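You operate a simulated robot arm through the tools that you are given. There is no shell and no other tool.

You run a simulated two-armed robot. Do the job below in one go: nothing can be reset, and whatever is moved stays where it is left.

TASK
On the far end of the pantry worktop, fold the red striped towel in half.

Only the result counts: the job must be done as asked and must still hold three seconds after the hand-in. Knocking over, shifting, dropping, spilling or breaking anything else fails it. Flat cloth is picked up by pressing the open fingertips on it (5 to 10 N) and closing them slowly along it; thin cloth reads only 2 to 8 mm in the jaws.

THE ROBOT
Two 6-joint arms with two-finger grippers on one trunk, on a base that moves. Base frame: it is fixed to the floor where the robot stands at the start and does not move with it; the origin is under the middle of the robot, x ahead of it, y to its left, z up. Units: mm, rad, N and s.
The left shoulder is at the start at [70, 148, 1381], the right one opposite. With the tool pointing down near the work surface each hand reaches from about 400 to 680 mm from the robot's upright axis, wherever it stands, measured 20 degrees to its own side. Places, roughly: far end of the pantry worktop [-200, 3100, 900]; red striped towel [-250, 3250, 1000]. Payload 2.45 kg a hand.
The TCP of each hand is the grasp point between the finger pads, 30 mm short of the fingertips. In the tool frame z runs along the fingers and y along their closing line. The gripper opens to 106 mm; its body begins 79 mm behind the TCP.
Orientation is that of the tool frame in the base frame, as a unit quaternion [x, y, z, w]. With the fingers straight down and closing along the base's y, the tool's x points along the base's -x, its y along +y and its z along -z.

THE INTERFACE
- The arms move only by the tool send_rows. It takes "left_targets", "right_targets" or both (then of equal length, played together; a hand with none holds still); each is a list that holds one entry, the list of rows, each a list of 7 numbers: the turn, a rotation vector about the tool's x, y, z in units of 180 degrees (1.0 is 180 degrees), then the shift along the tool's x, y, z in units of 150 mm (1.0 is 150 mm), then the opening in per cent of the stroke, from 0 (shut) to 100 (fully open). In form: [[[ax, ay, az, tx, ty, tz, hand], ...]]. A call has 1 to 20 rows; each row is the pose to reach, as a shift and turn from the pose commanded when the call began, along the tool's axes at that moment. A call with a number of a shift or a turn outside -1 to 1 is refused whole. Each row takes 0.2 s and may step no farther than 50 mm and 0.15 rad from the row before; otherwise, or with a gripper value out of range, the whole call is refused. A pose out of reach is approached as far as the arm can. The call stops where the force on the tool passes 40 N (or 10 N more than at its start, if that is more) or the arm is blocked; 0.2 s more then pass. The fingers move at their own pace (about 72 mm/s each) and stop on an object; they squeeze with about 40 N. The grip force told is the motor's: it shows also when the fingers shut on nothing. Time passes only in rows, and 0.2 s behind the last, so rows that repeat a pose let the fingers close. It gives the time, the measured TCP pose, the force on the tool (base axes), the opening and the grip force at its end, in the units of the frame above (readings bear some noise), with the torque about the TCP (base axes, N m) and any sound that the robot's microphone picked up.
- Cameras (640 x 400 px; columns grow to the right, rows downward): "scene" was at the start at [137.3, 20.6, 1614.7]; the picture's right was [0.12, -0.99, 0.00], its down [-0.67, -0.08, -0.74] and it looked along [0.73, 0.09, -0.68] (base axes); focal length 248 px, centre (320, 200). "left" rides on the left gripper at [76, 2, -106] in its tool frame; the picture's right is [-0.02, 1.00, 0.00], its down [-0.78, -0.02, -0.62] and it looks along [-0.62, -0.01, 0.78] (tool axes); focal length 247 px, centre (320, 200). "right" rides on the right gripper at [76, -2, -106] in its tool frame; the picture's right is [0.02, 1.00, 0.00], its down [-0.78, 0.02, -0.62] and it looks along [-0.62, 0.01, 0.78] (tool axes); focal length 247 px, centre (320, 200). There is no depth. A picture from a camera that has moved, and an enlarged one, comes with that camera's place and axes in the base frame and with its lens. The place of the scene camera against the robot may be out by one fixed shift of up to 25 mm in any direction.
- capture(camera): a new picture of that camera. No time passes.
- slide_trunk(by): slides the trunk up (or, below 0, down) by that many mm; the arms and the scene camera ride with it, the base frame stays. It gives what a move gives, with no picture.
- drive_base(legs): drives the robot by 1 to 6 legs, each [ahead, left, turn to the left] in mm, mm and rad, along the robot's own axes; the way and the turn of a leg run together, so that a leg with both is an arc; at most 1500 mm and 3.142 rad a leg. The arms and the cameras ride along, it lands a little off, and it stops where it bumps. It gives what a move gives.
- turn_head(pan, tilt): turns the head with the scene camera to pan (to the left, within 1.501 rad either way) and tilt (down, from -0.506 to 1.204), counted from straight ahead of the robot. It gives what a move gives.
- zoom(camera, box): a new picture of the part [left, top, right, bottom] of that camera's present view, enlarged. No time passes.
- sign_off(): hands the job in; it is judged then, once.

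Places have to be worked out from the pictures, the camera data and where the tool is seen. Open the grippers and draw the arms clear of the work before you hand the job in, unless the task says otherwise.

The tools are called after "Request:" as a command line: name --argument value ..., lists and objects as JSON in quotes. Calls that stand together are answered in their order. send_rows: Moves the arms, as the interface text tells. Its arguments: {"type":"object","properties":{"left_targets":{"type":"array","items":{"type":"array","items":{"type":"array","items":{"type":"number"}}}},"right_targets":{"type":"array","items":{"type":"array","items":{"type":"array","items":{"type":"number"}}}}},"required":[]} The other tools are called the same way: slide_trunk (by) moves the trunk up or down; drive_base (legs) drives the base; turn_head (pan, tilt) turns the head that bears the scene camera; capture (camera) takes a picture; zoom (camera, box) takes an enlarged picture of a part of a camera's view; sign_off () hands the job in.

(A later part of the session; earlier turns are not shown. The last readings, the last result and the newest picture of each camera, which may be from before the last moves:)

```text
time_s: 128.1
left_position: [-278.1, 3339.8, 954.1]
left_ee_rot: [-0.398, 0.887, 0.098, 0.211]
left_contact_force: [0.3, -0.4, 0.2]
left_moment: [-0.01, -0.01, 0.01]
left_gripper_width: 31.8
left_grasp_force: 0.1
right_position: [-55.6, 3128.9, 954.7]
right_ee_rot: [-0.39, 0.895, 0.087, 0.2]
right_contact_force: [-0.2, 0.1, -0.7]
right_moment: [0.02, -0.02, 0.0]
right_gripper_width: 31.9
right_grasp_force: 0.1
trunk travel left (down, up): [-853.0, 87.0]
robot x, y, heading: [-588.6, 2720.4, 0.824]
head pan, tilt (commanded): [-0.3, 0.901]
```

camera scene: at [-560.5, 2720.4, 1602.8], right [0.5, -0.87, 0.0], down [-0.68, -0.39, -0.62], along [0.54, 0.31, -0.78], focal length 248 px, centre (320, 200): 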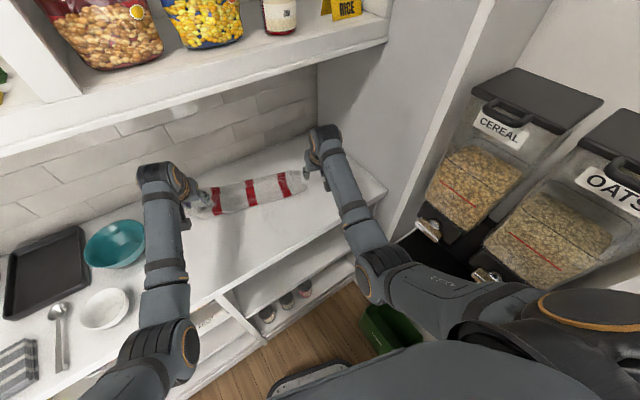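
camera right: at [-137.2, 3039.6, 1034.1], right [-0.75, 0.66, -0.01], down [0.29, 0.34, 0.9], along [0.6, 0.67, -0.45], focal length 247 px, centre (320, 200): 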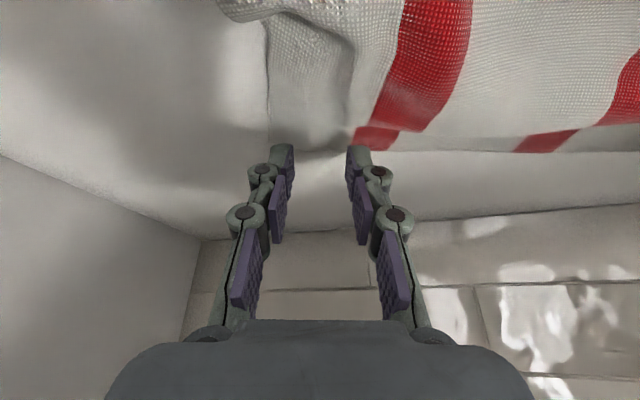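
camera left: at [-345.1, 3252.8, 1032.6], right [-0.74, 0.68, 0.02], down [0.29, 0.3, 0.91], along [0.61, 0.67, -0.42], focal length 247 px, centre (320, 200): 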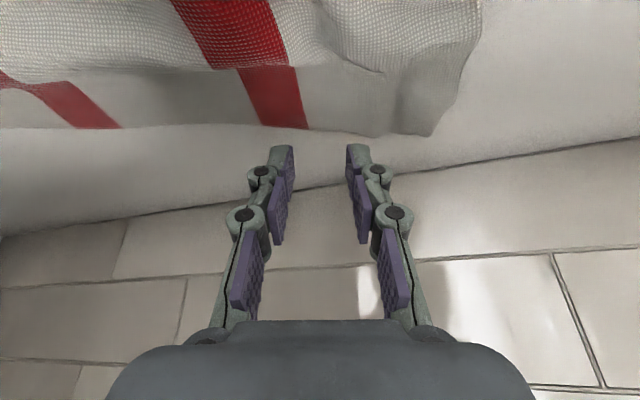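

No contact yet at z 954, so I'll go down another 5 mm.

Request:
send_rows --left_targets '[[[0, 0, 0, 0.006, 0, 0.0119, 30], [0, 0, 0, 0.012, 0, 0.0237, 30], [0, 0, 0, 0.0151, 0, 0.0297, 30], [0, 0, 0, 0.0151, 0, 0.0297, 30]]]' --right_targets '[[[0, 0, 0, 0.0057, 0, 0.012, 30], [0, 0, 0, 0.0114, 0, 0.0241, 30], [0, 0, 0, 0.0142, 0, 0.0302, 30], [0, 0, 0, 0.0142, 0, 0.0302, 30]]]'

```text
time_s: 129.1
left_position: [-278.3, 3338.4, 952.2]
left_ee_rot: [-0.398, 0.886, 0.099, 0.214]
left_contact_force: [2.1, 1.7, 13.4]
left_moment: [-0.08, -0.27, 0.06]
left_gripper_width: 32.9
left_grasp_force: 0.8
right_position: [-57.4, 3128.4, 952.7]
right_ee_rot: [-0.391, 0.893, 0.09, 0.203]
right_contact_force: [3.0, 0.9, 14.6]
right_moment: [0.06, -0.15, -0.02]
right_gripper_width: 32.8
right_grasp_force: 0.5
trunk travel left (down, up): [-853.0, 87.0]
robot x, y, heading: [-584.3, 2723.9, 0.824]
head pan, tilt (commanded): [-0.3, 0.901]
```

It presses with 13–15 N now, so I'll back off about 2 mm and close slowly.

Request:
send_rows --left_targets '[[[0, 0, 0, -0.006, 0, -0.0119, 30], [0, 0, 0, -0.006, 0, -0.0119, 27], [0, 0, 0, -0.006, 0, -0.0119, 24], [0, 0, 0, -0.006, 0, -0.0119, 21], [0, 0, 0, -0.006, 0, -0.0119, 18], [0, 0, 0, -0.006, -0.01, -0.0119, 15], [0, 0, 0, -0.006, -0.02, -0.0119, 12], [0, 0, 0, -0.006, -0.03, -0.0119, 9], [0, 0, 0, -0.006, -0.04, -0.0119, 6], [0, 0, 0, -0.006, -0.05, -0.0119, 3], [0, 0, 0, -0.006, -0.05, -0.0119, 0], [0, 0, 0, -0.006, -0.05, -0.0119, 0], [0, 0, 0, -0.006, -0.05, -0.0119, 0]]]' --right_targets '[[[0, 0, 0, -0.0057, 0, -0.012, 30], [0, 0, 0, -0.0057, 0, -0.012, 27], [0, 0, 0, -0.0057, 0, -0.012, 24], [0, 0, 0, -0.0057, 0, -0.012, 21], [0, 0, 0, -0.0057, 0, -0.012, 18], [0, 0, 0, -0.0057, 0.01, -0.012, 15], [0, 0, 0, -0.0057, 0.02, -0.012, 12], [0, 0, 0, -0.0057, 0.03, -0.012, 9], [0, 0, 0, -0.0057, 0.04, -0.012, 6], [0, 0, 0, -0.0057, 0.05, -0.012, 3], [0, 0, 0, -0.0057, 0.05, -0.012, 0], [0, 0, 0, -0.0057, 0.05, -0.012, 0], [0, 0, 0, -0.0057, 0.05, -0.012, 0]]]'

Request:
capture --camera "left"

Request:
capture --camera "right"

```text
time_s: 131.8
left_position: [-273.8, 3331.8, 950.8]
left_ee_rot: [-0.398, 0.887, 0.098, 0.212]
left_contact_force: [-0.7, -0.5, 2.3]
left_moment: [-0.03, -0.02, -0.02]
left_gripper_width: 0.2
left_grasp_force: 26.4
right_position: [-63.6, 3132.5, 952.9]
right_ee_rot: [-0.392, 0.894, 0.088, 0.2]
right_contact_force: [-0.4, 0.7, 2.9]
right_moment: [0.02, 0.02, 0.01]
right_gripper_width: 4.3
right_grasp_force: 31.4
trunk travel left (down, up): [-853.0, 87.0]
robot x, y, heading: [-583.8, 2720.4, 0.829]
head pan, tilt (commanded): [-0.3, 0.901]
```

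```text
taken
camera left: at [-352.0, 3246.4, 1011.5], right [-0.74, 0.68, 0.01], down [0.29, 0.3, 0.91], along [0.61, 0.67, -0.42], focal length 247 px, centre (320, 200)
```

left: 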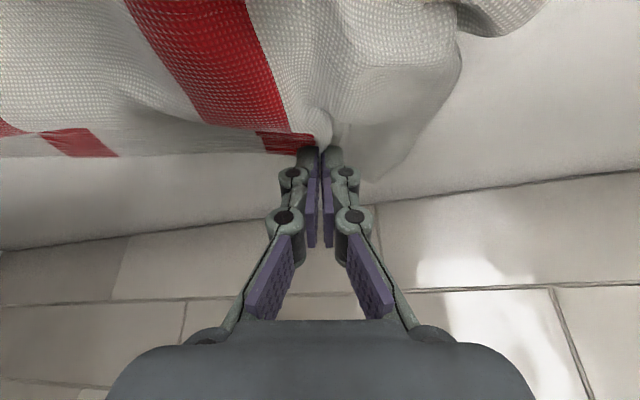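

```text
taken
camera right: at [-139.0, 3048.3, 1015.4], right [-0.75, 0.66, -0.01], down [0.29, 0.34, 0.9], along [0.6, 0.67, -0.44], focal length 247 px, centre (320, 200)
```

right: 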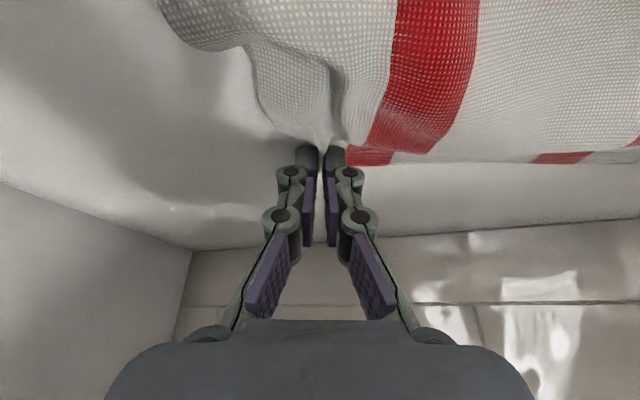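

The right holds cloth (4.3 mm); the left reads only 0.2 mm. I'll lift both 20 mm and check.

Request:
send_rows --left_targets '[[[0, 0, 0, -0.03, 0, -0.06, 0], [0, 0, 0, -0.06, 0, -0.119, 0], [0, 0, 0, -0.06, 0, -0.119, 0]]]' --right_targets '[[[0, 0, 0, -0.028, 0, -0.06, 0], [0, 0, 0, -0.057, 0, -0.121, 0], [0, 0, 0, -0.057, 0, -0.121, 0]]]'

Request:
zoom --camera "left" --box '[200, 20, 440, 200]'

Request:
zoom --camera "right" --box '[200, 20, 440, 200]'

```text
time_s: 132.7
left_position: [-272.5, 3334.7, 972.0]
left_ee_rot: [-0.398, 0.887, 0.098, 0.211]
left_contact_force: [1.5, 1.1, -1.5]
left_moment: [-0.07, 0.04, -0.01]
left_gripper_width: 5.8
left_grasp_force: 39.5
right_position: [-62.0, 3134.4, 972.0]
right_ee_rot: [-0.392, 0.894, 0.089, 0.199]
right_contact_force: [-1.2, 0.4, -1.9]
right_moment: [-0.01, 0.01, 0.0]
right_gripper_width: 3.5
right_grasp_force: 31.4
trunk travel left (down, up): [-853.0, 87.0]
robot x, y, heading: [-585.5, 2722.0, 0.82]
head pan, tilt (commanded): [-0.3, 0.901]
```

```text
2.22 times, centred on (320, 110) of left
camera zoom: at [-351.7, 3247.8, 1031.2], right [-0.74, 0.68, 0.01], down [0.29, 0.3, 0.91], along [0.61, 0.67, -0.42], focal length 549 px, centre (320, 400)
```

zoom: 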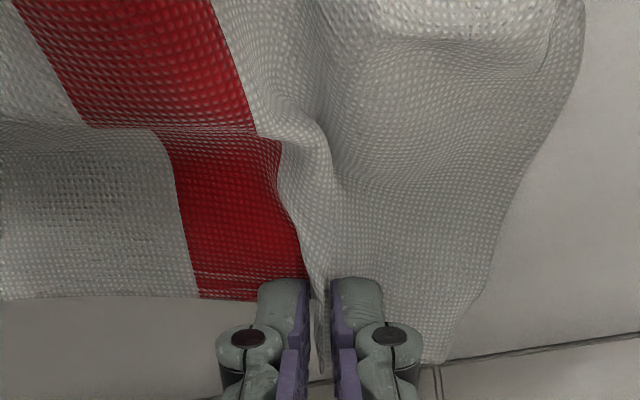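

```text
2.22 times, centred on (320, 110) of right
camera zoom: at [-138.0, 3049.7, 1035.6], right [-0.75, 0.66, -0.01], down [0.29, 0.34, 0.9], along [0.6, 0.67, -0.44], focal length 549 px, centre (320, 400)
```

zoom: 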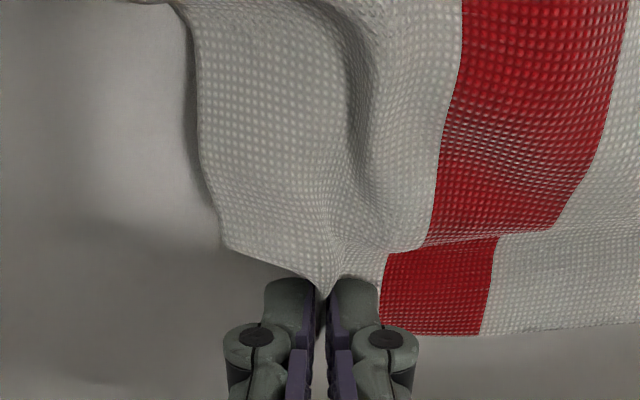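

Both hands now hold the lower layer's far edge as a single layer. I'll carry that edge up and back over the fold in small steps, so the upper flap falls open toward me.

Request:
drive_base --legs '[[-20, 0, 0]]'

Request:
slide_trunk --by 40

Request:
drive_base --legs '[[-35, 0, 0]]'

Request:
slide_trunk --by 45

Request:
drive_base --legs '[[-45, 0, 0]]'

Request:
capture --camera "scene"

Request:
capture --camera "left"

Request:
capture --camera "right"

```text
time_s: 133.4
left_position: [-283.8, 3322.5, 968.6]
left_ee_rot: [-0.399, 0.888, 0.098, 0.209]
left_contact_force: [0.5, -0.5, -0.4]
left_moment: [0.19, 0.23, 0.19]
left_gripper_width: 0.5
left_grasp_force: 25.9
right_position: [-72.6, 3123.0, 968.1]
right_ee_rot: [-0.391, 0.895, 0.086, 0.197]
right_contact_force: [0.0, 0.0, 0.5]
right_moment: [0.01, 0.06, 0.04]
right_gripper_width: 4.6
right_grasp_force: 31.4
trunk travel left (down, up): [-853.0, 87.0]
robot x, y, heading: [-603.7, 2704.0, 0.831]
head pan, tilt (commanded): [-0.3, 0.901]
```

```text
time_s: 134.3
left_position: [-287.5, 3318.5, 1012.1]
left_ee_rot: [-0.399, 0.887, 0.098, 0.212]
left_contact_force: [-4.0, 0.0, 1.4]
left_moment: [0.04, -0.09, -0.06]
left_gripper_width: 0.4
left_grasp_force: 28.6
right_position: [-75.9, 3118.8, 1012.1]
right_ee_rot: [-0.39, 0.894, 0.087, 0.2]
right_contact_force: [-1.0, 0.5, 1.4]
right_moment: [-0.03, -0.01, -0.05]
right_gripper_width: 2.3
right_grasp_force: 35.5
trunk travel left (down, up): [-893.0, 47.0]
robot x, y, heading: [-598.5, 2704.9, 0.82]
head pan, tilt (commanded): [-0.3, 0.901]
```

```text
time_s: 135.1
left_position: [-305.5, 3299.0, 1006.1]
left_ee_rot: [-0.398, 0.888, 0.097, 0.208]
left_contact_force: [-0.1, 0.6, -6.0]
left_moment: [0.18, 0.18, 0.18]
left_gripper_width: 0.6
left_grasp_force: 26.0
right_position: [-93.8, 3098.3, 1006.2]
right_ee_rot: [-0.392, 0.895, 0.087, 0.197]
right_contact_force: [1.4, 1.6, -1.3]
right_moment: [0.02, 0.05, 0.0]
right_gripper_width: 5.0
right_grasp_force: 32.9
trunk travel left (down, up): [-893.0, 47.0]
robot x, y, heading: [-622.8, 2676.5, 0.828]
head pan, tilt (commanded): [-0.3, 0.901]
```

```text
time_s: 136.0
left_position: [-310.8, 3294.0, 1057.8]
left_ee_rot: [-0.399, 0.887, 0.099, 0.212]
left_contact_force: [-3.5, 2.3, 0.9]
left_moment: [-0.15, -0.14, -0.15]
left_gripper_width: 0.7
left_grasp_force: 25.8
right_position: [-98.9, 3092.1, 1058.2]
right_ee_rot: [-0.391, 0.894, 0.088, 0.201]
right_contact_force: [-0.1, -1.7, 1.0]
right_moment: [0.07, 0.0, 0.07]
right_gripper_width: 0.9
right_grasp_force: 26.4
trunk travel left (down, up): [-938.0, 2.0]
robot x, y, heading: [-626.5, 2683.4, 0.827]
head pan, tilt (commanded): [-0.3, 0.901]
```

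```text
time_s: 136.9
left_position: [-335.1, 3268.0, 1050.4]
left_ee_rot: [-0.399, 0.888, 0.097, 0.208]
left_contact_force: [1.0, -2.8, 1.0]
left_moment: [0.08, 0.06, 0.1]
left_gripper_width: 1.2
left_grasp_force: 33.0
right_position: [-122.2, 3068.6, 1050.9]
right_ee_rot: [-0.391, 0.895, 0.085, 0.196]
right_contact_force: [-2.6, -2.0, 4.3]
right_moment: [0.01, -0.1, -0.02]
right_gripper_width: 0.4
right_grasp_force: 28.3
trunk travel left (down, up): [-938.0, 2.0]
robot x, y, heading: [-649.5, 2647.1, 0.825]
head pan, tilt (commanded): [-0.3, 0.901]
```

```text
taken
camera scene: at [-539.8, 2743.4, 1686.1], right [0.5, -0.86, 0.0], down [-0.68, -0.4, -0.62], along [0.53, 0.31, -0.79], focal length 248 px, centre (320, 200)
```

scene: 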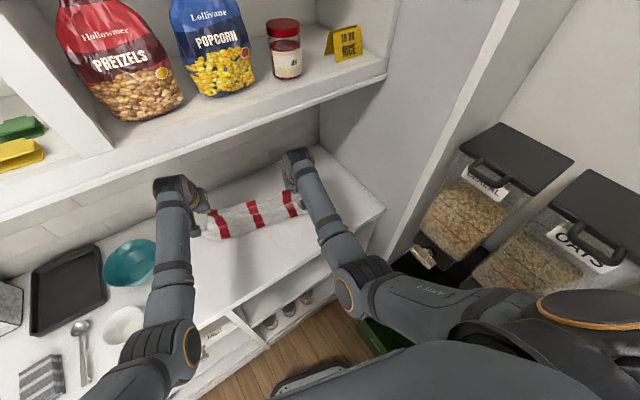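

```text
taken
camera left: at [-412.8, 3182.3, 1111.6], right [-0.74, 0.68, 0.02], down [0.3, 0.3, 0.91], along [0.61, 0.67, -0.42], focal length 247 px, centre (320, 200)
```

left: 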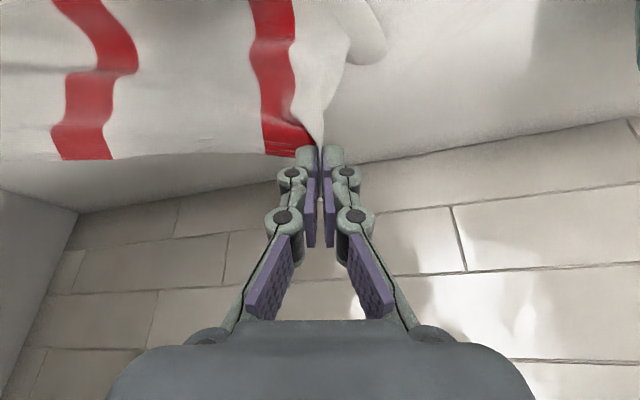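

```text
taken
camera right: at [-198.5, 2983.9, 1116.2], right [-0.75, 0.66, -0.01], down [0.29, 0.34, 0.89], along [0.6, 0.66, -0.45], focal length 247 px, centre (320, 200)
```

right: 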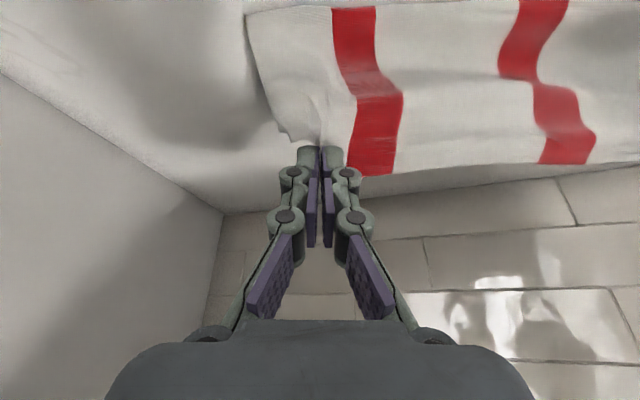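

The edge is about 100 mm up and still in both hands. I'll raise the arms another 30 mm, then back over the fold line.

Request:
send_rows --left_targets '[[[0, 0, 0, -0.03, 0, -0.06, 0], [0, 0, 0, -0.06, 0, -0.12, 0], [0, 0, 0, -0.0908, 0, -0.178, 0], [0, 0, 0, -0.0908, 0, -0.178, 0]]]' --right_targets '[[[0, 0, 0, -0.028, 0, -0.06, 0], [0, 0, 0, -0.057, 0, -0.12, 0], [0, 0, 0, -0.0854, 0, -0.181, 0], [0, 0, 0, -0.0854, 0, -0.181, 0]]]'

Request:
drive_base --legs '[[-60, 0, 0]]'

Request:
capture --camera "left"

Request:
capture --camera "right"

Request:
zoom --camera "scene" --box '[160, 120, 400, 270]'

```text
time_s: 137.9
left_position: [-339.3, 3261.1, 1087.1]
left_ee_rot: [-0.398, 0.887, 0.098, 0.213]
left_contact_force: [0.6, 1.2, -1.3]
left_moment: [-0.02, 0.05, 0.0]
left_gripper_width: 5.5
left_grasp_force: 40.0
right_position: [-129.4, 3061.6, 1088.6]
right_ee_rot: [-0.392, 0.894, 0.088, 0.201]
right_contact_force: [0.4, 1.1, -1.1]
right_moment: [-0.03, 0.02, 0.02]
right_gripper_width: 5.0
right_grasp_force: 35.9
trunk travel left (down, up): [-938.0, 2.0]
robot x, y, heading: [-651.2, 2649.4, 0.825]
head pan, tilt (commanded): [-0.3, 0.901]
```

```text
time_s: 138.9
left_position: [-372.7, 3225.4, 1080.8]
left_ee_rot: [-0.399, 0.888, 0.097, 0.208]
left_contact_force: [0.7, -0.2, 1.0]
left_moment: [-0.04, 0.06, 0.01]
left_gripper_width: 5.0
left_grasp_force: 31.6
right_position: [-161.5, 3025.8, 1080.3]
right_ee_rot: [-0.392, 0.895, 0.086, 0.196]
right_contact_force: [0.0, 0.9, -0.9]
right_moment: [-0.03, 0.06, 0.02]
right_gripper_width: 3.4
right_grasp_force: 31.3
trunk travel left (down, up): [-938.0, 2.0]
robot x, y, heading: [-687.7, 2603.9, 0.828]
head pan, tilt (commanded): [-0.3, 0.901]
```

```text
taken
camera left: at [-451.1, 3140.1, 1140.7], right [-0.74, 0.68, 0.02], down [0.3, 0.3, 0.91], along [0.61, 0.67, -0.42], focal length 247 px, centre (320, 200)
```

left: 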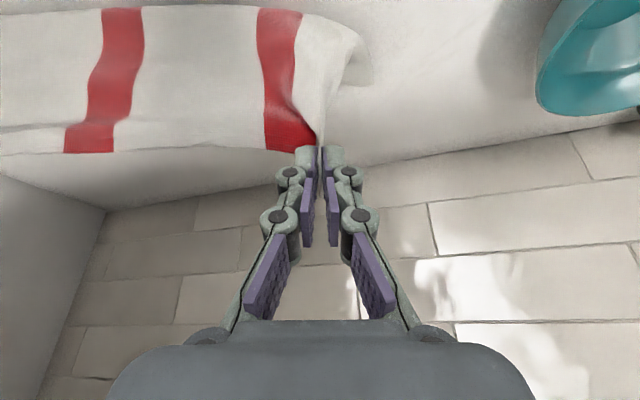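

```text
taken
camera right: at [-236.6, 2942.4, 1145.2], right [-0.75, 0.66, -0.01], down [0.29, 0.34, 0.89], along [0.6, 0.66, -0.45], focal length 247 px, centre (320, 200)
```

right: 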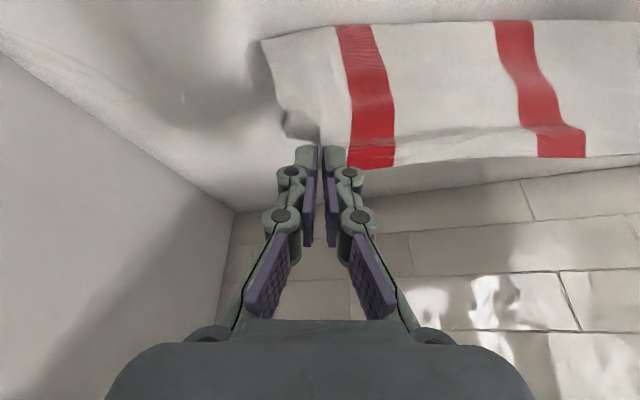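

```text
2.67 times, centred on (280, 195) of scene
camera zoom: at [-578.1, 2701.4, 1686.0], right [0.5, -0.86, 0.0], down [-0.68, -0.4, -0.61], along [0.53, 0.31, -0.79], focal length 662 px, centre (427, 213)
```

zoom: 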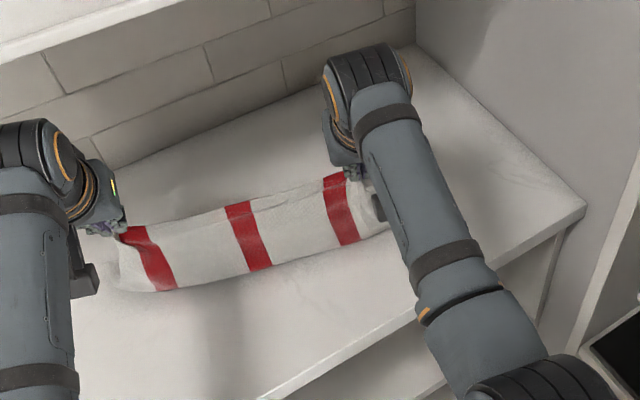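

The held edge is now almost straight above the fold. I'll back another 60 mm so it leans past vertical and the flap can drop toward me.

Request:
drive_base --legs '[[-60, 0, 0]]'

Request:
capture --camera "left"

Request:
capture --camera "right"

Request:
zoom --camera "scene" --box '[160, 100, 400, 250]'

```text
time_s: 139.8
left_position: [-415.0, 3178.3, 1081.4]
left_ee_rot: [-0.399, 0.887, 0.098, 0.209]
left_contact_force: [0.2, -0.3, -0.3]
left_moment: [-0.08, 0.0, 0.01]
left_gripper_width: 5.8
left_grasp_force: 31.7
right_position: [-202.1, 2978.9, 1083.6]
right_ee_rot: [-0.391, 0.895, 0.087, 0.197]
right_contact_force: [0.2, 0.4, -0.1]
right_moment: [0.03, 0.02, -0.02]
right_gripper_width: 0.4
right_grasp_force: 28.3
trunk travel left (down, up): [-938.0, 2.0]
robot x, y, heading: [-732.0, 2559.1, 0.826]
head pan, tilt (commanded): [-0.3, 0.901]
```

```text
taken
camera left: at [-493.3, 3093.7, 1142.5], right [-0.74, 0.68, 0.02], down [0.3, 0.3, 0.91], along [0.61, 0.67, -0.42], focal length 247 px, centre (320, 200)
```

left: 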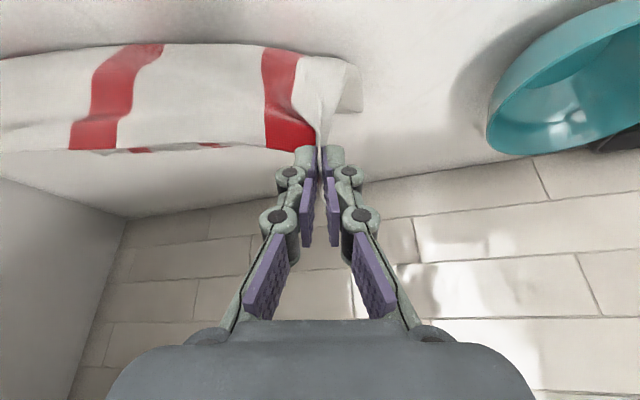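

```text
taken
camera right: at [-278.9, 2895.8, 1147.1], right [-0.75, 0.66, -0.01], down [0.29, 0.34, 0.89], along [0.6, 0.67, -0.45], focal length 247 px, centre (320, 200)
```

right: 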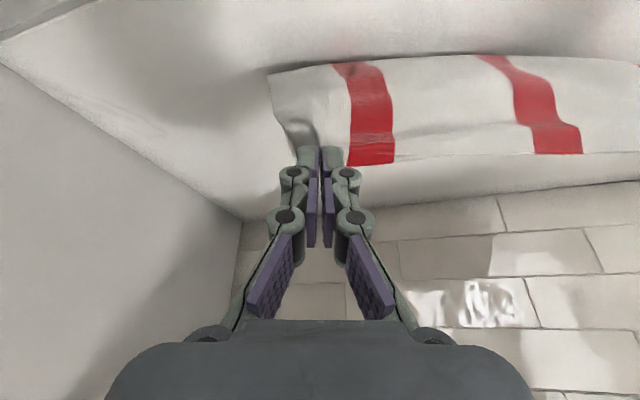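

```text
2.67 times, centred on (280, 175) of scene
camera zoom: at [-621.8, 2653.9, 1686.5], right [0.5, -0.87, 0.0], down [-0.68, -0.4, -0.62], along [0.53, 0.31, -0.79], focal length 662 px, centre (427, 267)
```

zoom: 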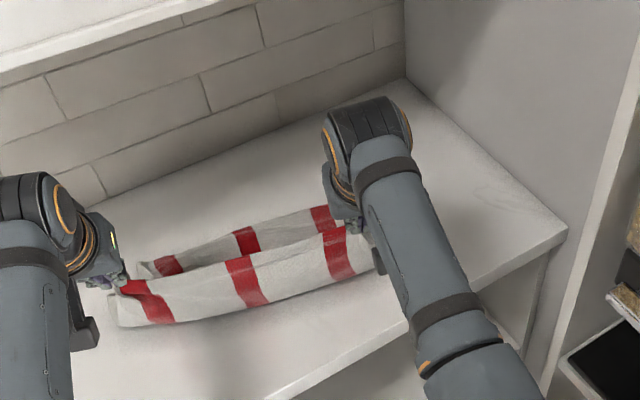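

Good news: the far strip seen behind the held edge shows that one half now lies flat on the worktop toward the back, while the half I hold rises from the fold on my side. That is just the right layout to lay the held edge forward onto it. I'll zoom in to locate the lying half's far edge.

Request:
zoom --camera "scene" --box '[190, 160, 310, 235]'

Request:
zoom --camera "left" --box '[0, 30, 400, 200]'

Request:
zoom --camera "right" --box '[240, 30, 640, 200]'

```text
5.33 times, centred on (250, 198) of scene
camera zoom: at [-621.8, 2653.9, 1686.5], right [0.5, -0.87, 0.0], down [-0.68, -0.4, -0.62], along [0.53, 0.31, -0.79], focal length 1325 px, centre (693, 213)
```

zoom: 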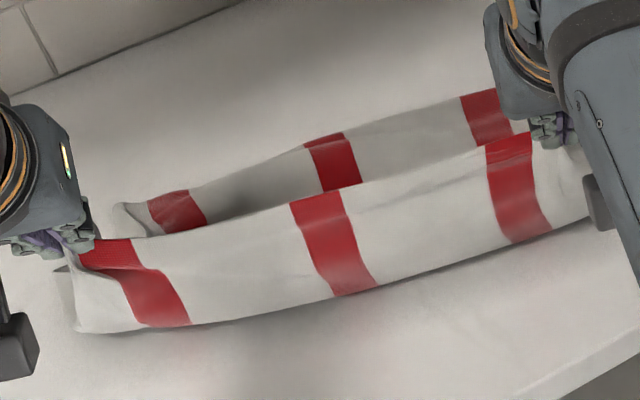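

```text
1.60 times, centred on (200, 115) of left
camera zoom: at [-493.3, 3093.7, 1142.5], right [-0.74, 0.68, 0.02], down [0.3, 0.3, 0.91], along [0.61, 0.67, -0.42], focal length 395 px, centre (512, 336)
```

zoom: 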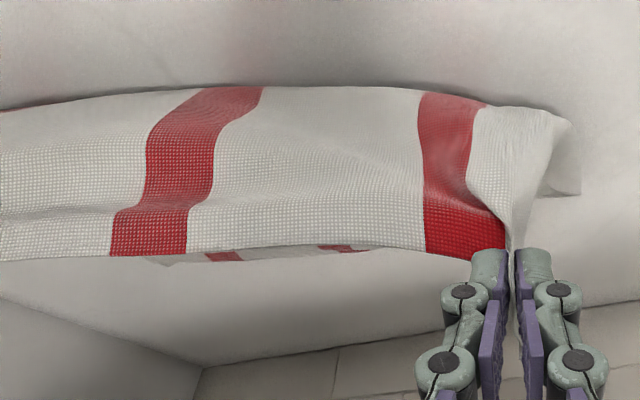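

```text
1.60 times, centred on (440, 115) of right
camera zoom: at [-278.9, 2895.8, 1147.1], right [-0.75, 0.66, -0.01], down [0.29, 0.34, 0.89], along [0.6, 0.67, -0.45], focal length 395 px, centre (128, 336)
```

zoom: 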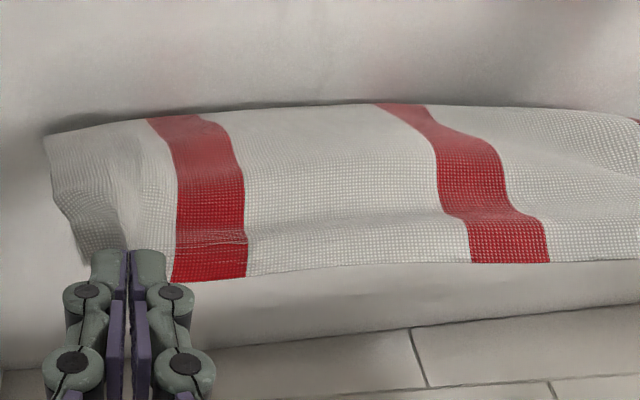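

The far half's left corner looks curled. I'll zoom right in on it.

Request:
zoom --camera "scene" --box '[195, 185, 255, 225]'

Request:
zoom --camera "scene" --box '[250, 165, 310, 205]'

```text
10.00 times, centred on (225, 205) of scene
camera zoom: at [-621.8, 2653.9, 1686.5], right [0.5, -0.87, 0.0], down [-0.68, -0.4, -0.62], along [0.53, 0.31, -0.79], focal length 2484 px, centre (1270, 150)
```

zoom: 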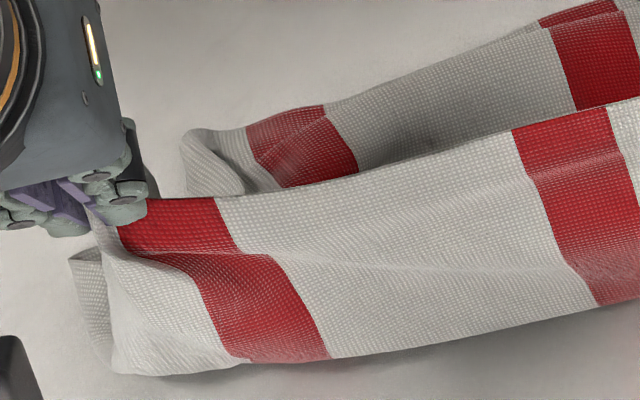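

```text
10.00 times, centred on (280, 185) of scene
camera zoom: at [-621.8, 2653.9, 1686.5], right [0.5, -0.87, 0.0], down [-0.68, -0.4, -0.62], along [0.53, 0.31, -0.79], focal length 2484 px, centre (720, 350)
```

zoom: 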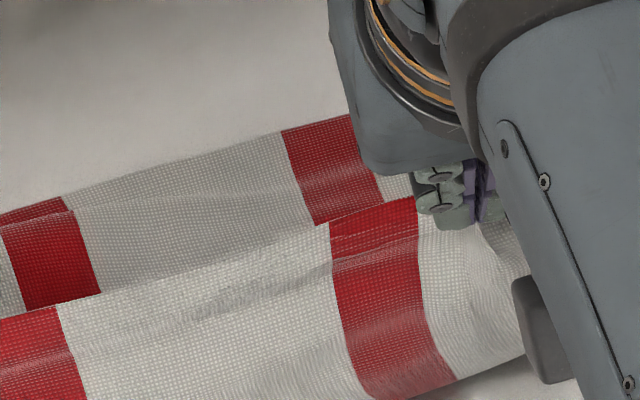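

The half lying on the worktop still has a crumpled left end. Hanging the towel free would let all its creases drop out, so I'll test whether both arms can raise it another 90 mm here in front of the shelf.

Request:
send_rows --left_targets '[[[0, 0, 0, -0.045, 0, -0.089, 0], [0, 0, 0, -0.09, 0, -0.178, 0], [0, 0, 0, -0.136, 0, -0.267, 0], [0, 0, 0, -0.182, 0, -0.356, 0], [0, 0, 0, -0.227, 0, -0.445, 0], [0, 0, 0, -0.272, 0, -0.534, 0], [0, 0, 0, -0.272, 0, -0.534, 0]]]' --right_targets '[[[0, 0, 0, -0.043, 0, -0.0905, 0], [0, 0, 0, -0.085, 0, -0.181, 0], [0, 0, 0, -0.128, 0, -0.2715, 0], [0, 0, 0, -0.171, 0, -0.362, 0], [0, 0, 0, -0.213, 0, -0.4525, 0], [0, 0, 0, -0.256, 0, -0.543, 0], [0, 0, 0, -0.256, 0, -0.543, 0]]]'

Request:
capture --camera "scene"

Request:
capture --camera "left"

```text
time_s: 141.4
left_position: [-418.9, 3173.2, 1174.8]
left_ee_rot: [-0.399, 0.887, 0.098, 0.212]
left_contact_force: [-1.0, 0.4, 1.5]
left_moment: [0.02, -0.02, 0.01]
left_gripper_width: 4.7
left_grasp_force: 30.9
right_position: [-207.2, 2975.8, 1177.9]
right_ee_rot: [-0.392, 0.893, 0.088, 0.2]
right_contact_force: [-0.5, 0.2, -0.5]
right_moment: [0.03, -0.01, 0.0]
right_gripper_width: 2.6
right_grasp_force: 30.5
trunk travel left (down, up): [-938.0, 2.0]
robot x, y, heading: [-730.3, 2562.2, 0.828]
head pan, tilt (commanded): [-0.3, 0.901]
```

```text
taken
camera scene: at [-628.4, 2647.1, 1687.3], right [0.5, -0.87, 0.0], down [-0.68, -0.39, -0.62], along [0.54, 0.31, -0.78], focal length 248 px, centre (320, 200)
```

scene: 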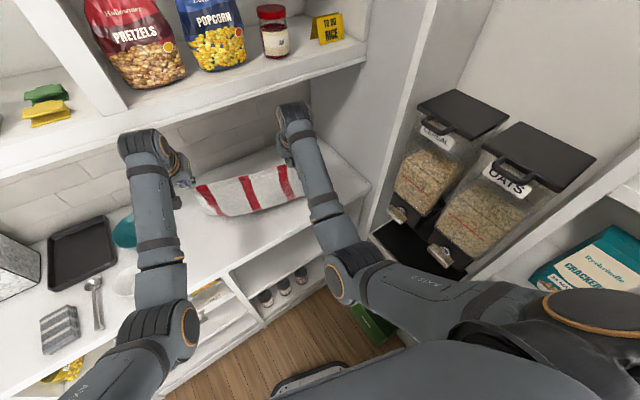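

```text
taken
camera left: at [-497.3, 3088.6, 1235.2], right [-0.74, 0.68, 0.02], down [0.29, 0.3, 0.91], along [0.61, 0.67, -0.42], focal length 247 px, centre (320, 200)
```

left: 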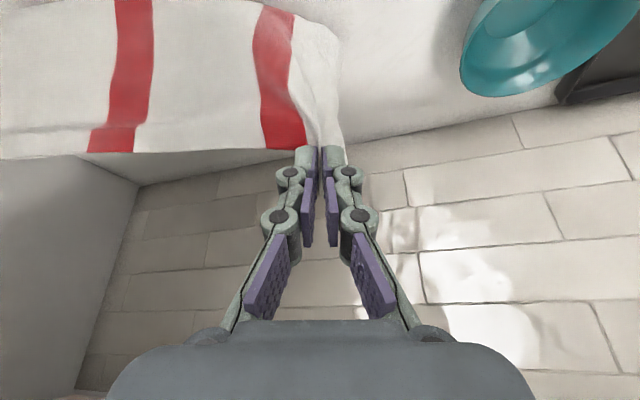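

Both arms reach that height easily. I'll raise another 85 mm so the towel hangs free.

Request:
send_rows --left_targets '[[[0, 0, 0, -0.045, 0, -0.089, 0], [0, 0, 0, -0.09, 0, -0.178, 0], [0, 0, 0, -0.136, 0, -0.267, 0], [0, 0, 0, -0.182, 0, -0.356, 0], [0, 0, 0, -0.227, 0, -0.445, 0], [0, 0, 0, -0.257, 0, -0.504, 0], [0, 0, 0, -0.257, 0, -0.504, 0]]]' --right_targets '[[[0, 0, 0, -0.043, 0, -0.0905, 0], [0, 0, 0, -0.085, 0, -0.181, 0], [0, 0, 0, -0.128, 0, -0.2715, 0], [0, 0, 0, -0.171, 0, -0.362, 0], [0, 0, 0, -0.213, 0, -0.4525, 0], [0, 0, 0, -0.242, 0, -0.513, 0], [0, 0, 0, -0.242, 0, -0.513, 0]]]'

Request:
capture --camera "scene"

Request:
capture --camera "left"

Request:
capture --camera "right"

```text
time_s: 142.7
left_position: [-419.8, 3171.8, 1242.7]
left_ee_rot: [-0.399, 0.889, 0.093, 0.202]
left_contact_force: [-1.4, -5.0, -0.5]
left_moment: [0.4, -0.32, 0.07]
left_gripper_width: 1.4
left_grasp_force: 28.2
right_position: [-206.5, 2975.5, 1252.6]
right_ee_rot: [-0.392, 0.894, 0.088, 0.2]
right_contact_force: [-0.6, 0.8, -2.2]
right_moment: [0.0, -0.03, -0.01]
right_gripper_width: 0.2
right_grasp_force: 26.8
trunk travel left (down, up): [-938.0, 2.0]
robot x, y, heading: [-736.8, 2561.8, 0.824]
head pan, tilt (commanded): [-0.3, 0.901]
stopped in row 6 (left hand): the force on the tool passed its limit at 52 N (the readings are from after the stop); the commanded pose is now the measured one
```

```text
taken
camera scene: at [-628.7, 2645.8, 1687.6], right [0.5, -0.87, 0.0], down [-0.68, -0.39, -0.62], along [0.54, 0.31, -0.78], focal length 248 px, centre (320, 200)
```

scene: 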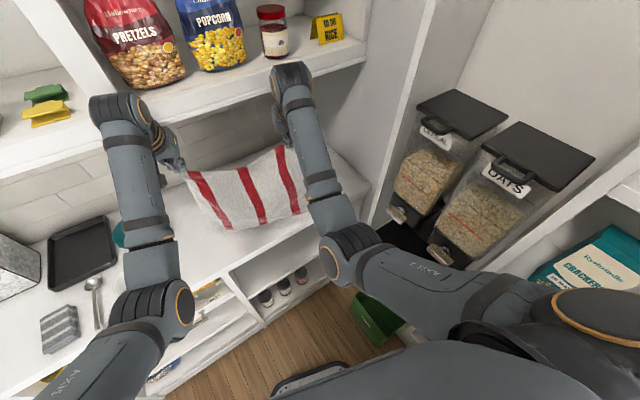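

```text
taken
camera left: at [-498.0, 3085.9, 1306.0], right [-0.73, 0.68, 0.01], down [0.3, 0.31, 0.9], along [0.61, 0.67, -0.44], focal length 247 px, centre (320, 200)
```

left: 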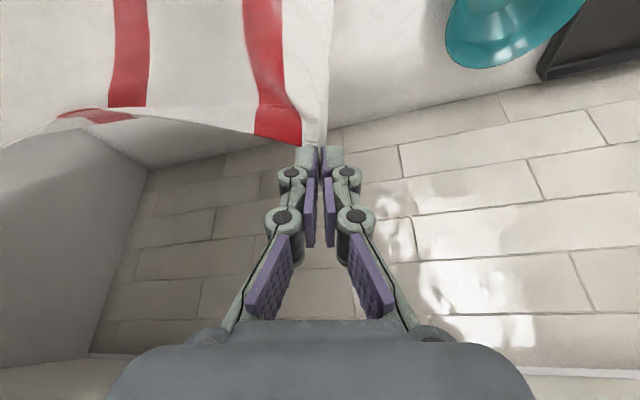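

```text
taken
camera right: at [-283.4, 2890.6, 1315.3], right [-0.75, 0.66, -0.01], down [0.29, 0.34, 0.9], along [0.6, 0.67, -0.44], focal length 247 px, centre (320, 200)
```

right: 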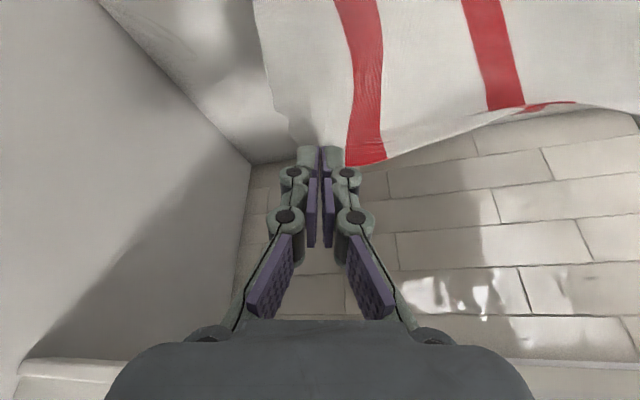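

The left hand met a brief force of over 40 N near the top of that move (it has settled since), so it probably brushed the shelf above. I'll check its position against the shelf before going further.

Request:
zoom --camera "scene" --box '[0, 60, 240, 240]'

Request:
zoom --camera "scene" --box '[200, 20, 440, 200]'

```text
2.22 times, centred on (120, 150) of scene
camera zoom: at [-628.7, 2645.8, 1687.6], right [0.5, -0.87, 0.0], down [-0.68, -0.39, -0.62], along [0.54, 0.31, -0.78], focal length 552 px, centre (764, 311)
```

zoom: 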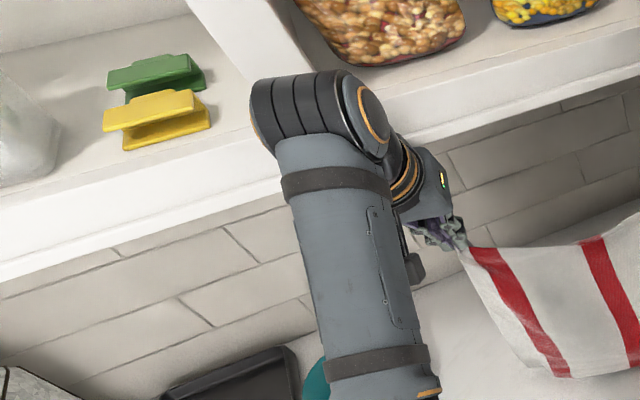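

```text
2.22 times, centred on (320, 110) of scene
camera zoom: at [-628.7, 2645.8, 1687.6], right [0.5, -0.87, 0.0], down [-0.68, -0.39, -0.62], along [0.54, 0.31, -0.78], focal length 552 px, centre (320, 400)
```

zoom: 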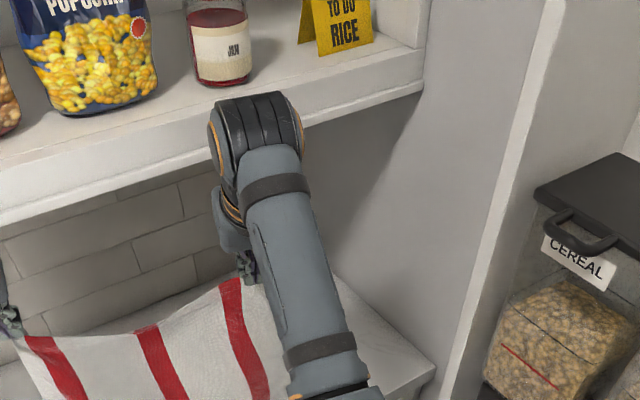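

The scale check shows the shelf's front edge is nearer than I thought (e2 ≈ 2640), which explains the brush; the worktop's front edge is at about e2 2480. The towel now hangs free and smooth. I'll lower slightly and swing the hands level with the worktop edge, left back and right forward, turning the tools to match.

Request:
send_rows --left_targets '[[[0, 0, 0, 0.05, 0, 0.05, 0], [-0.009, 0, -0.019, 0.11, -0.02, 0.045, 0], [-0.018, 0, -0.039, 0.16, -0.03, 0.04, 0], [-0.028, 0, -0.058, 0.21, -0.045, 0.035, 0], [-0.037, 0, -0.0775, 0.248, -0.061, 0.0285, 0], [-0.037, 0, -0.0775, 0.248, -0.061, 0.0285, 0]]]' --right_targets '[[[0, 0, 0, 0.02, 0, 0.06, 0], [-0.009, 0, -0.019, -0.03, 0.02, 0.11, 0], [-0.018, 0, -0.039, -0.09, 0.04, 0.16, 0], [-0.028, 0, -0.058, -0.15, 0.06, 0.2, 0], [-0.037, 0, -0.0775, -0.203, 0.083, 0.244, 0], [-0.037, 0, -0.0775, -0.203, 0.083, 0.244, 0]]]'

Request:
capture --camera "scene"

Request:
capture --camera "left"

Request:
capture --camera "right"

```text
time_s: 144.1
left_position: [-433.6, 3142.1, 1221.5]
left_ee_rot: [-0.516, 0.827, 0.12, 0.189]
left_contact_force: [0.3, 0.4, 0.6]
left_moment: [0.02, -0.01, 0.0]
left_gripper_width: 4.1
left_grasp_force: 31.7
right_position: [-186.4, 3016.3, 1231.3]
right_ee_rot: [-0.507, 0.834, 0.114, 0.186]
right_contact_force: [0.1, 0.4, -0.8]
right_moment: [0.04, 0.02, 0.0]
right_gripper_width: 2.2
right_grasp_force: 30.1
trunk travel left (down, up): [-938.0, 2.0]
robot x, y, heading: [-728.9, 2564.3, 0.824]
head pan, tilt (commanded): [-0.3, 0.901]
```

```text
taken
camera scene: at [-627.9, 2647.2, 1687.3], right [0.5, -0.87, 0.0], down [-0.68, -0.39, -0.62], along [0.54, 0.31, -0.78], focal length 248 px, centre (320, 200)
```

scene: 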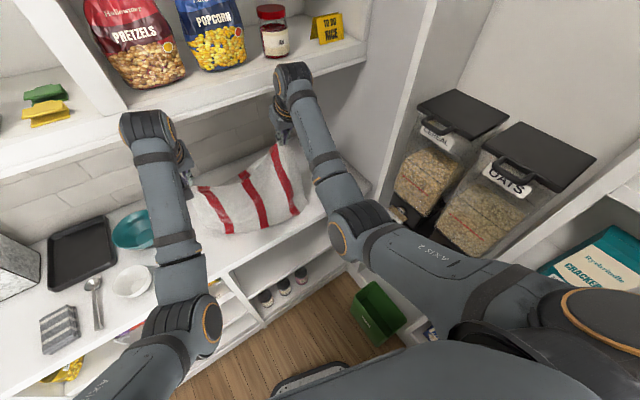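

```text
taken
camera left: at [-486.5, 3039.5, 1284.4], right [-0.89, 0.46, 0.01], down [0.21, 0.38, 0.9], along [0.41, 0.8, -0.43], focal length 247 px, centre (320, 200)
```

left: 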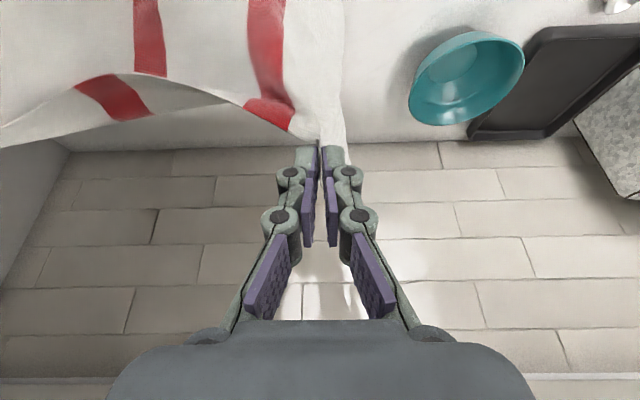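

```text
taken
camera right: at [-237.2, 2914.1, 1294.9], right [-0.9, 0.44, -0.01], down [0.19, 0.4, 0.9], along [0.4, 0.8, -0.44], focal length 247 px, centre (320, 200)
```

right: 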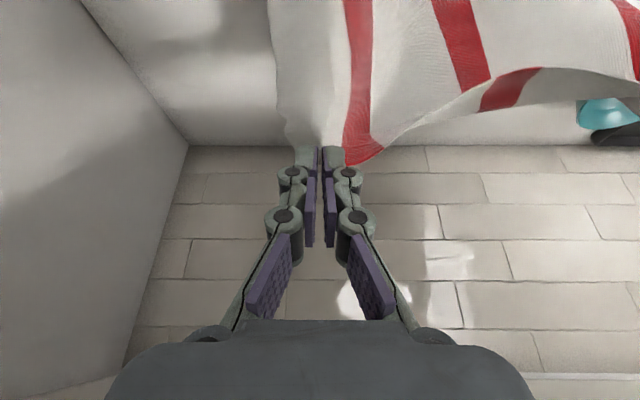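

The hands are now level with the wall (both at e2 ≈ 2610). The edge between them sags, so I'll spread them gently until it is nearly straight.

Request:
send_rows --left_targets '[[[0, 0, 0, 0, 0.03, 0, 0], [0, 0, 0, 0, 0.06, 0, 0], [0, 0, 0, 0, 0.06, 0, 0]]]' --right_targets '[[[0, 0, 0, 0, -0.04, 0, 0], [0, 0, 0, 0, -0.08, 0, 0], [0, 0, 0, 0, -0.08, 0, 0]]]'

Request:
capture --camera "left"

Request:
zoom --camera "scene" --box '[140, 90, 380, 270]'

```text
time_s: 144.9
left_position: [-442.3, 3146.3, 1222.8]
left_ee_rot: [-0.514, 0.828, 0.12, 0.19]
left_contact_force: [0.7, 0.5, -0.9]
left_moment: [-0.02, -0.03, 0.0]
left_gripper_width: 1.5
left_grasp_force: 27.6
right_position: [-176.9, 3010.7, 1231.8]
right_ee_rot: [-0.509, 0.833, 0.114, 0.186]
right_contact_force: [1.4, 0.7, -1.1]
right_moment: [-0.03, -0.02, -0.02]
right_gripper_width: 1.1
right_grasp_force: 29.6
trunk travel left (down, up): [-938.0, 2.0]
robot x, y, heading: [-732.7, 2559.2, 0.826]
head pan, tilt (commanded): [-0.3, 0.901]
```

```text
taken
camera left: at [-494.8, 3043.6, 1285.0], right [-0.89, 0.46, 0.01], down [0.21, 0.38, 0.9], along [0.41, 0.8, -0.44], focal length 247 px, centre (320, 200)
```

left: 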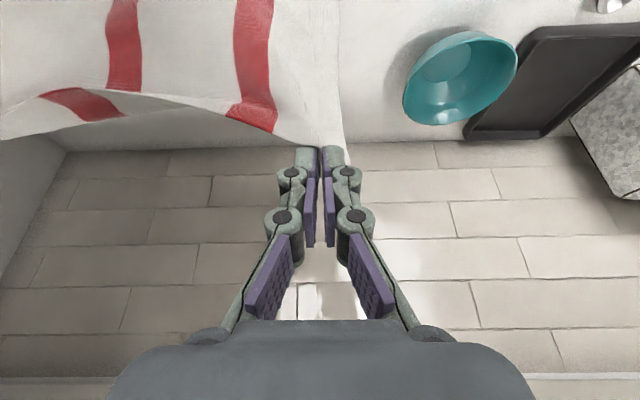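

```text
2.22 times, centred on (260, 180) of scene
camera zoom: at [-628.0, 2647.7, 1687.2], right [0.5, -0.87, 0.0], down [-0.68, -0.39, -0.62], along [0.54, 0.31, -0.78], focal length 552 px, centre (453, 244)
```

zoom: 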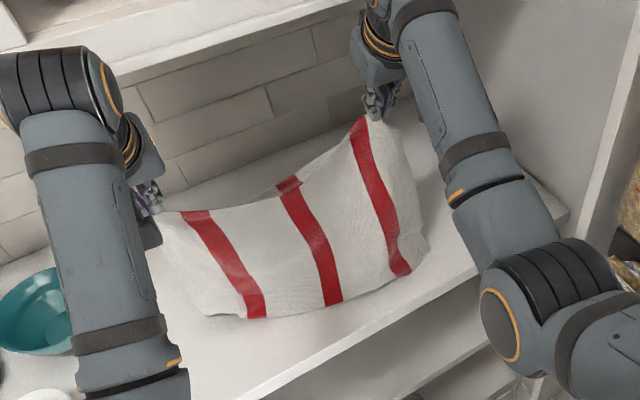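

Still slack with almost no tension; I'll spread another 15 mm.

Request:
send_rows --left_targets '[[[0, 0, 0, 0, 0.02, 0, 0], [0, 0, 0, 0, 0.033, 0, 0], [0, 0, 0, 0, 0.033, 0, 0]]]' --right_targets '[[[0, 0, 0, 0, -0.03, 0, 0], [0, 0, 0, 0, -0.067, 0, 0], [0, 0, 0, 0, -0.067, 0, 0]]]'

Request:
zoom --camera "scene" --box '[140, 90, 380, 270]'

Request:
capture --camera "right"

```text
time_s: 145.7
left_position: [-445.6, 3149.1, 1221.6]
left_ee_rot: [-0.514, 0.828, 0.119, 0.189]
left_contact_force: [0.3, 0.7, 0.2]
left_moment: [0.01, -0.02, 0.0]
left_gripper_width: 2.6
left_grasp_force: 30.1
right_position: [-166.5, 3007.0, 1231.1]
right_ee_rot: [-0.507, 0.834, 0.114, 0.186]
right_contact_force: [0.0, 0.0, 0.5]
right_moment: [-0.01, -0.01, -0.02]
right_gripper_width: 0.8
right_grasp_force: 27.3
trunk travel left (down, up): [-938.0, 2.0]
robot x, y, heading: [-735.9, 2565.2, 0.827]
head pan, tilt (commanded): [-0.3, 0.901]
```

```text
2.22 times, centred on (260, 180) of scene
camera zoom: at [-627.7, 2647.7, 1687.2], right [0.5, -0.87, 0.0], down [-0.68, -0.39, -0.62], along [0.54, 0.31, -0.78], focal length 552 px, centre (453, 244)
```

zoom: 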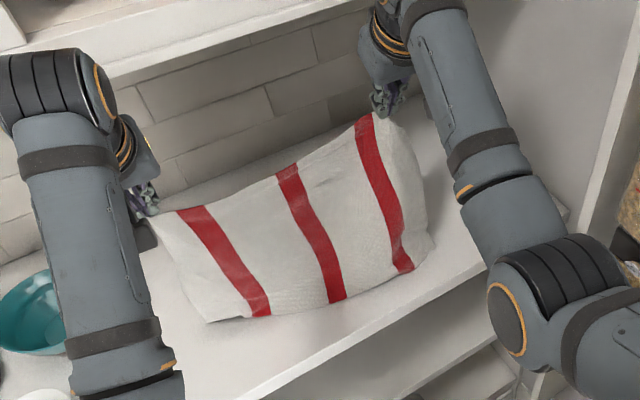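

```text
taken
camera right: at [-217.6, 2903.9, 1294.3], right [-0.9, 0.44, -0.01], down [0.19, 0.4, 0.9], along [0.4, 0.8, -0.44], focal length 247 px, centre (320, 200)
```

right: 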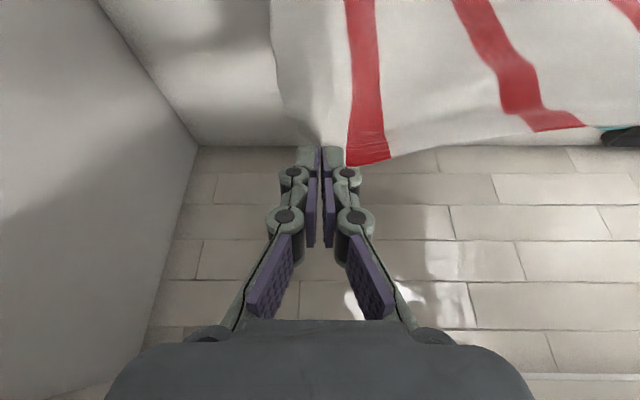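

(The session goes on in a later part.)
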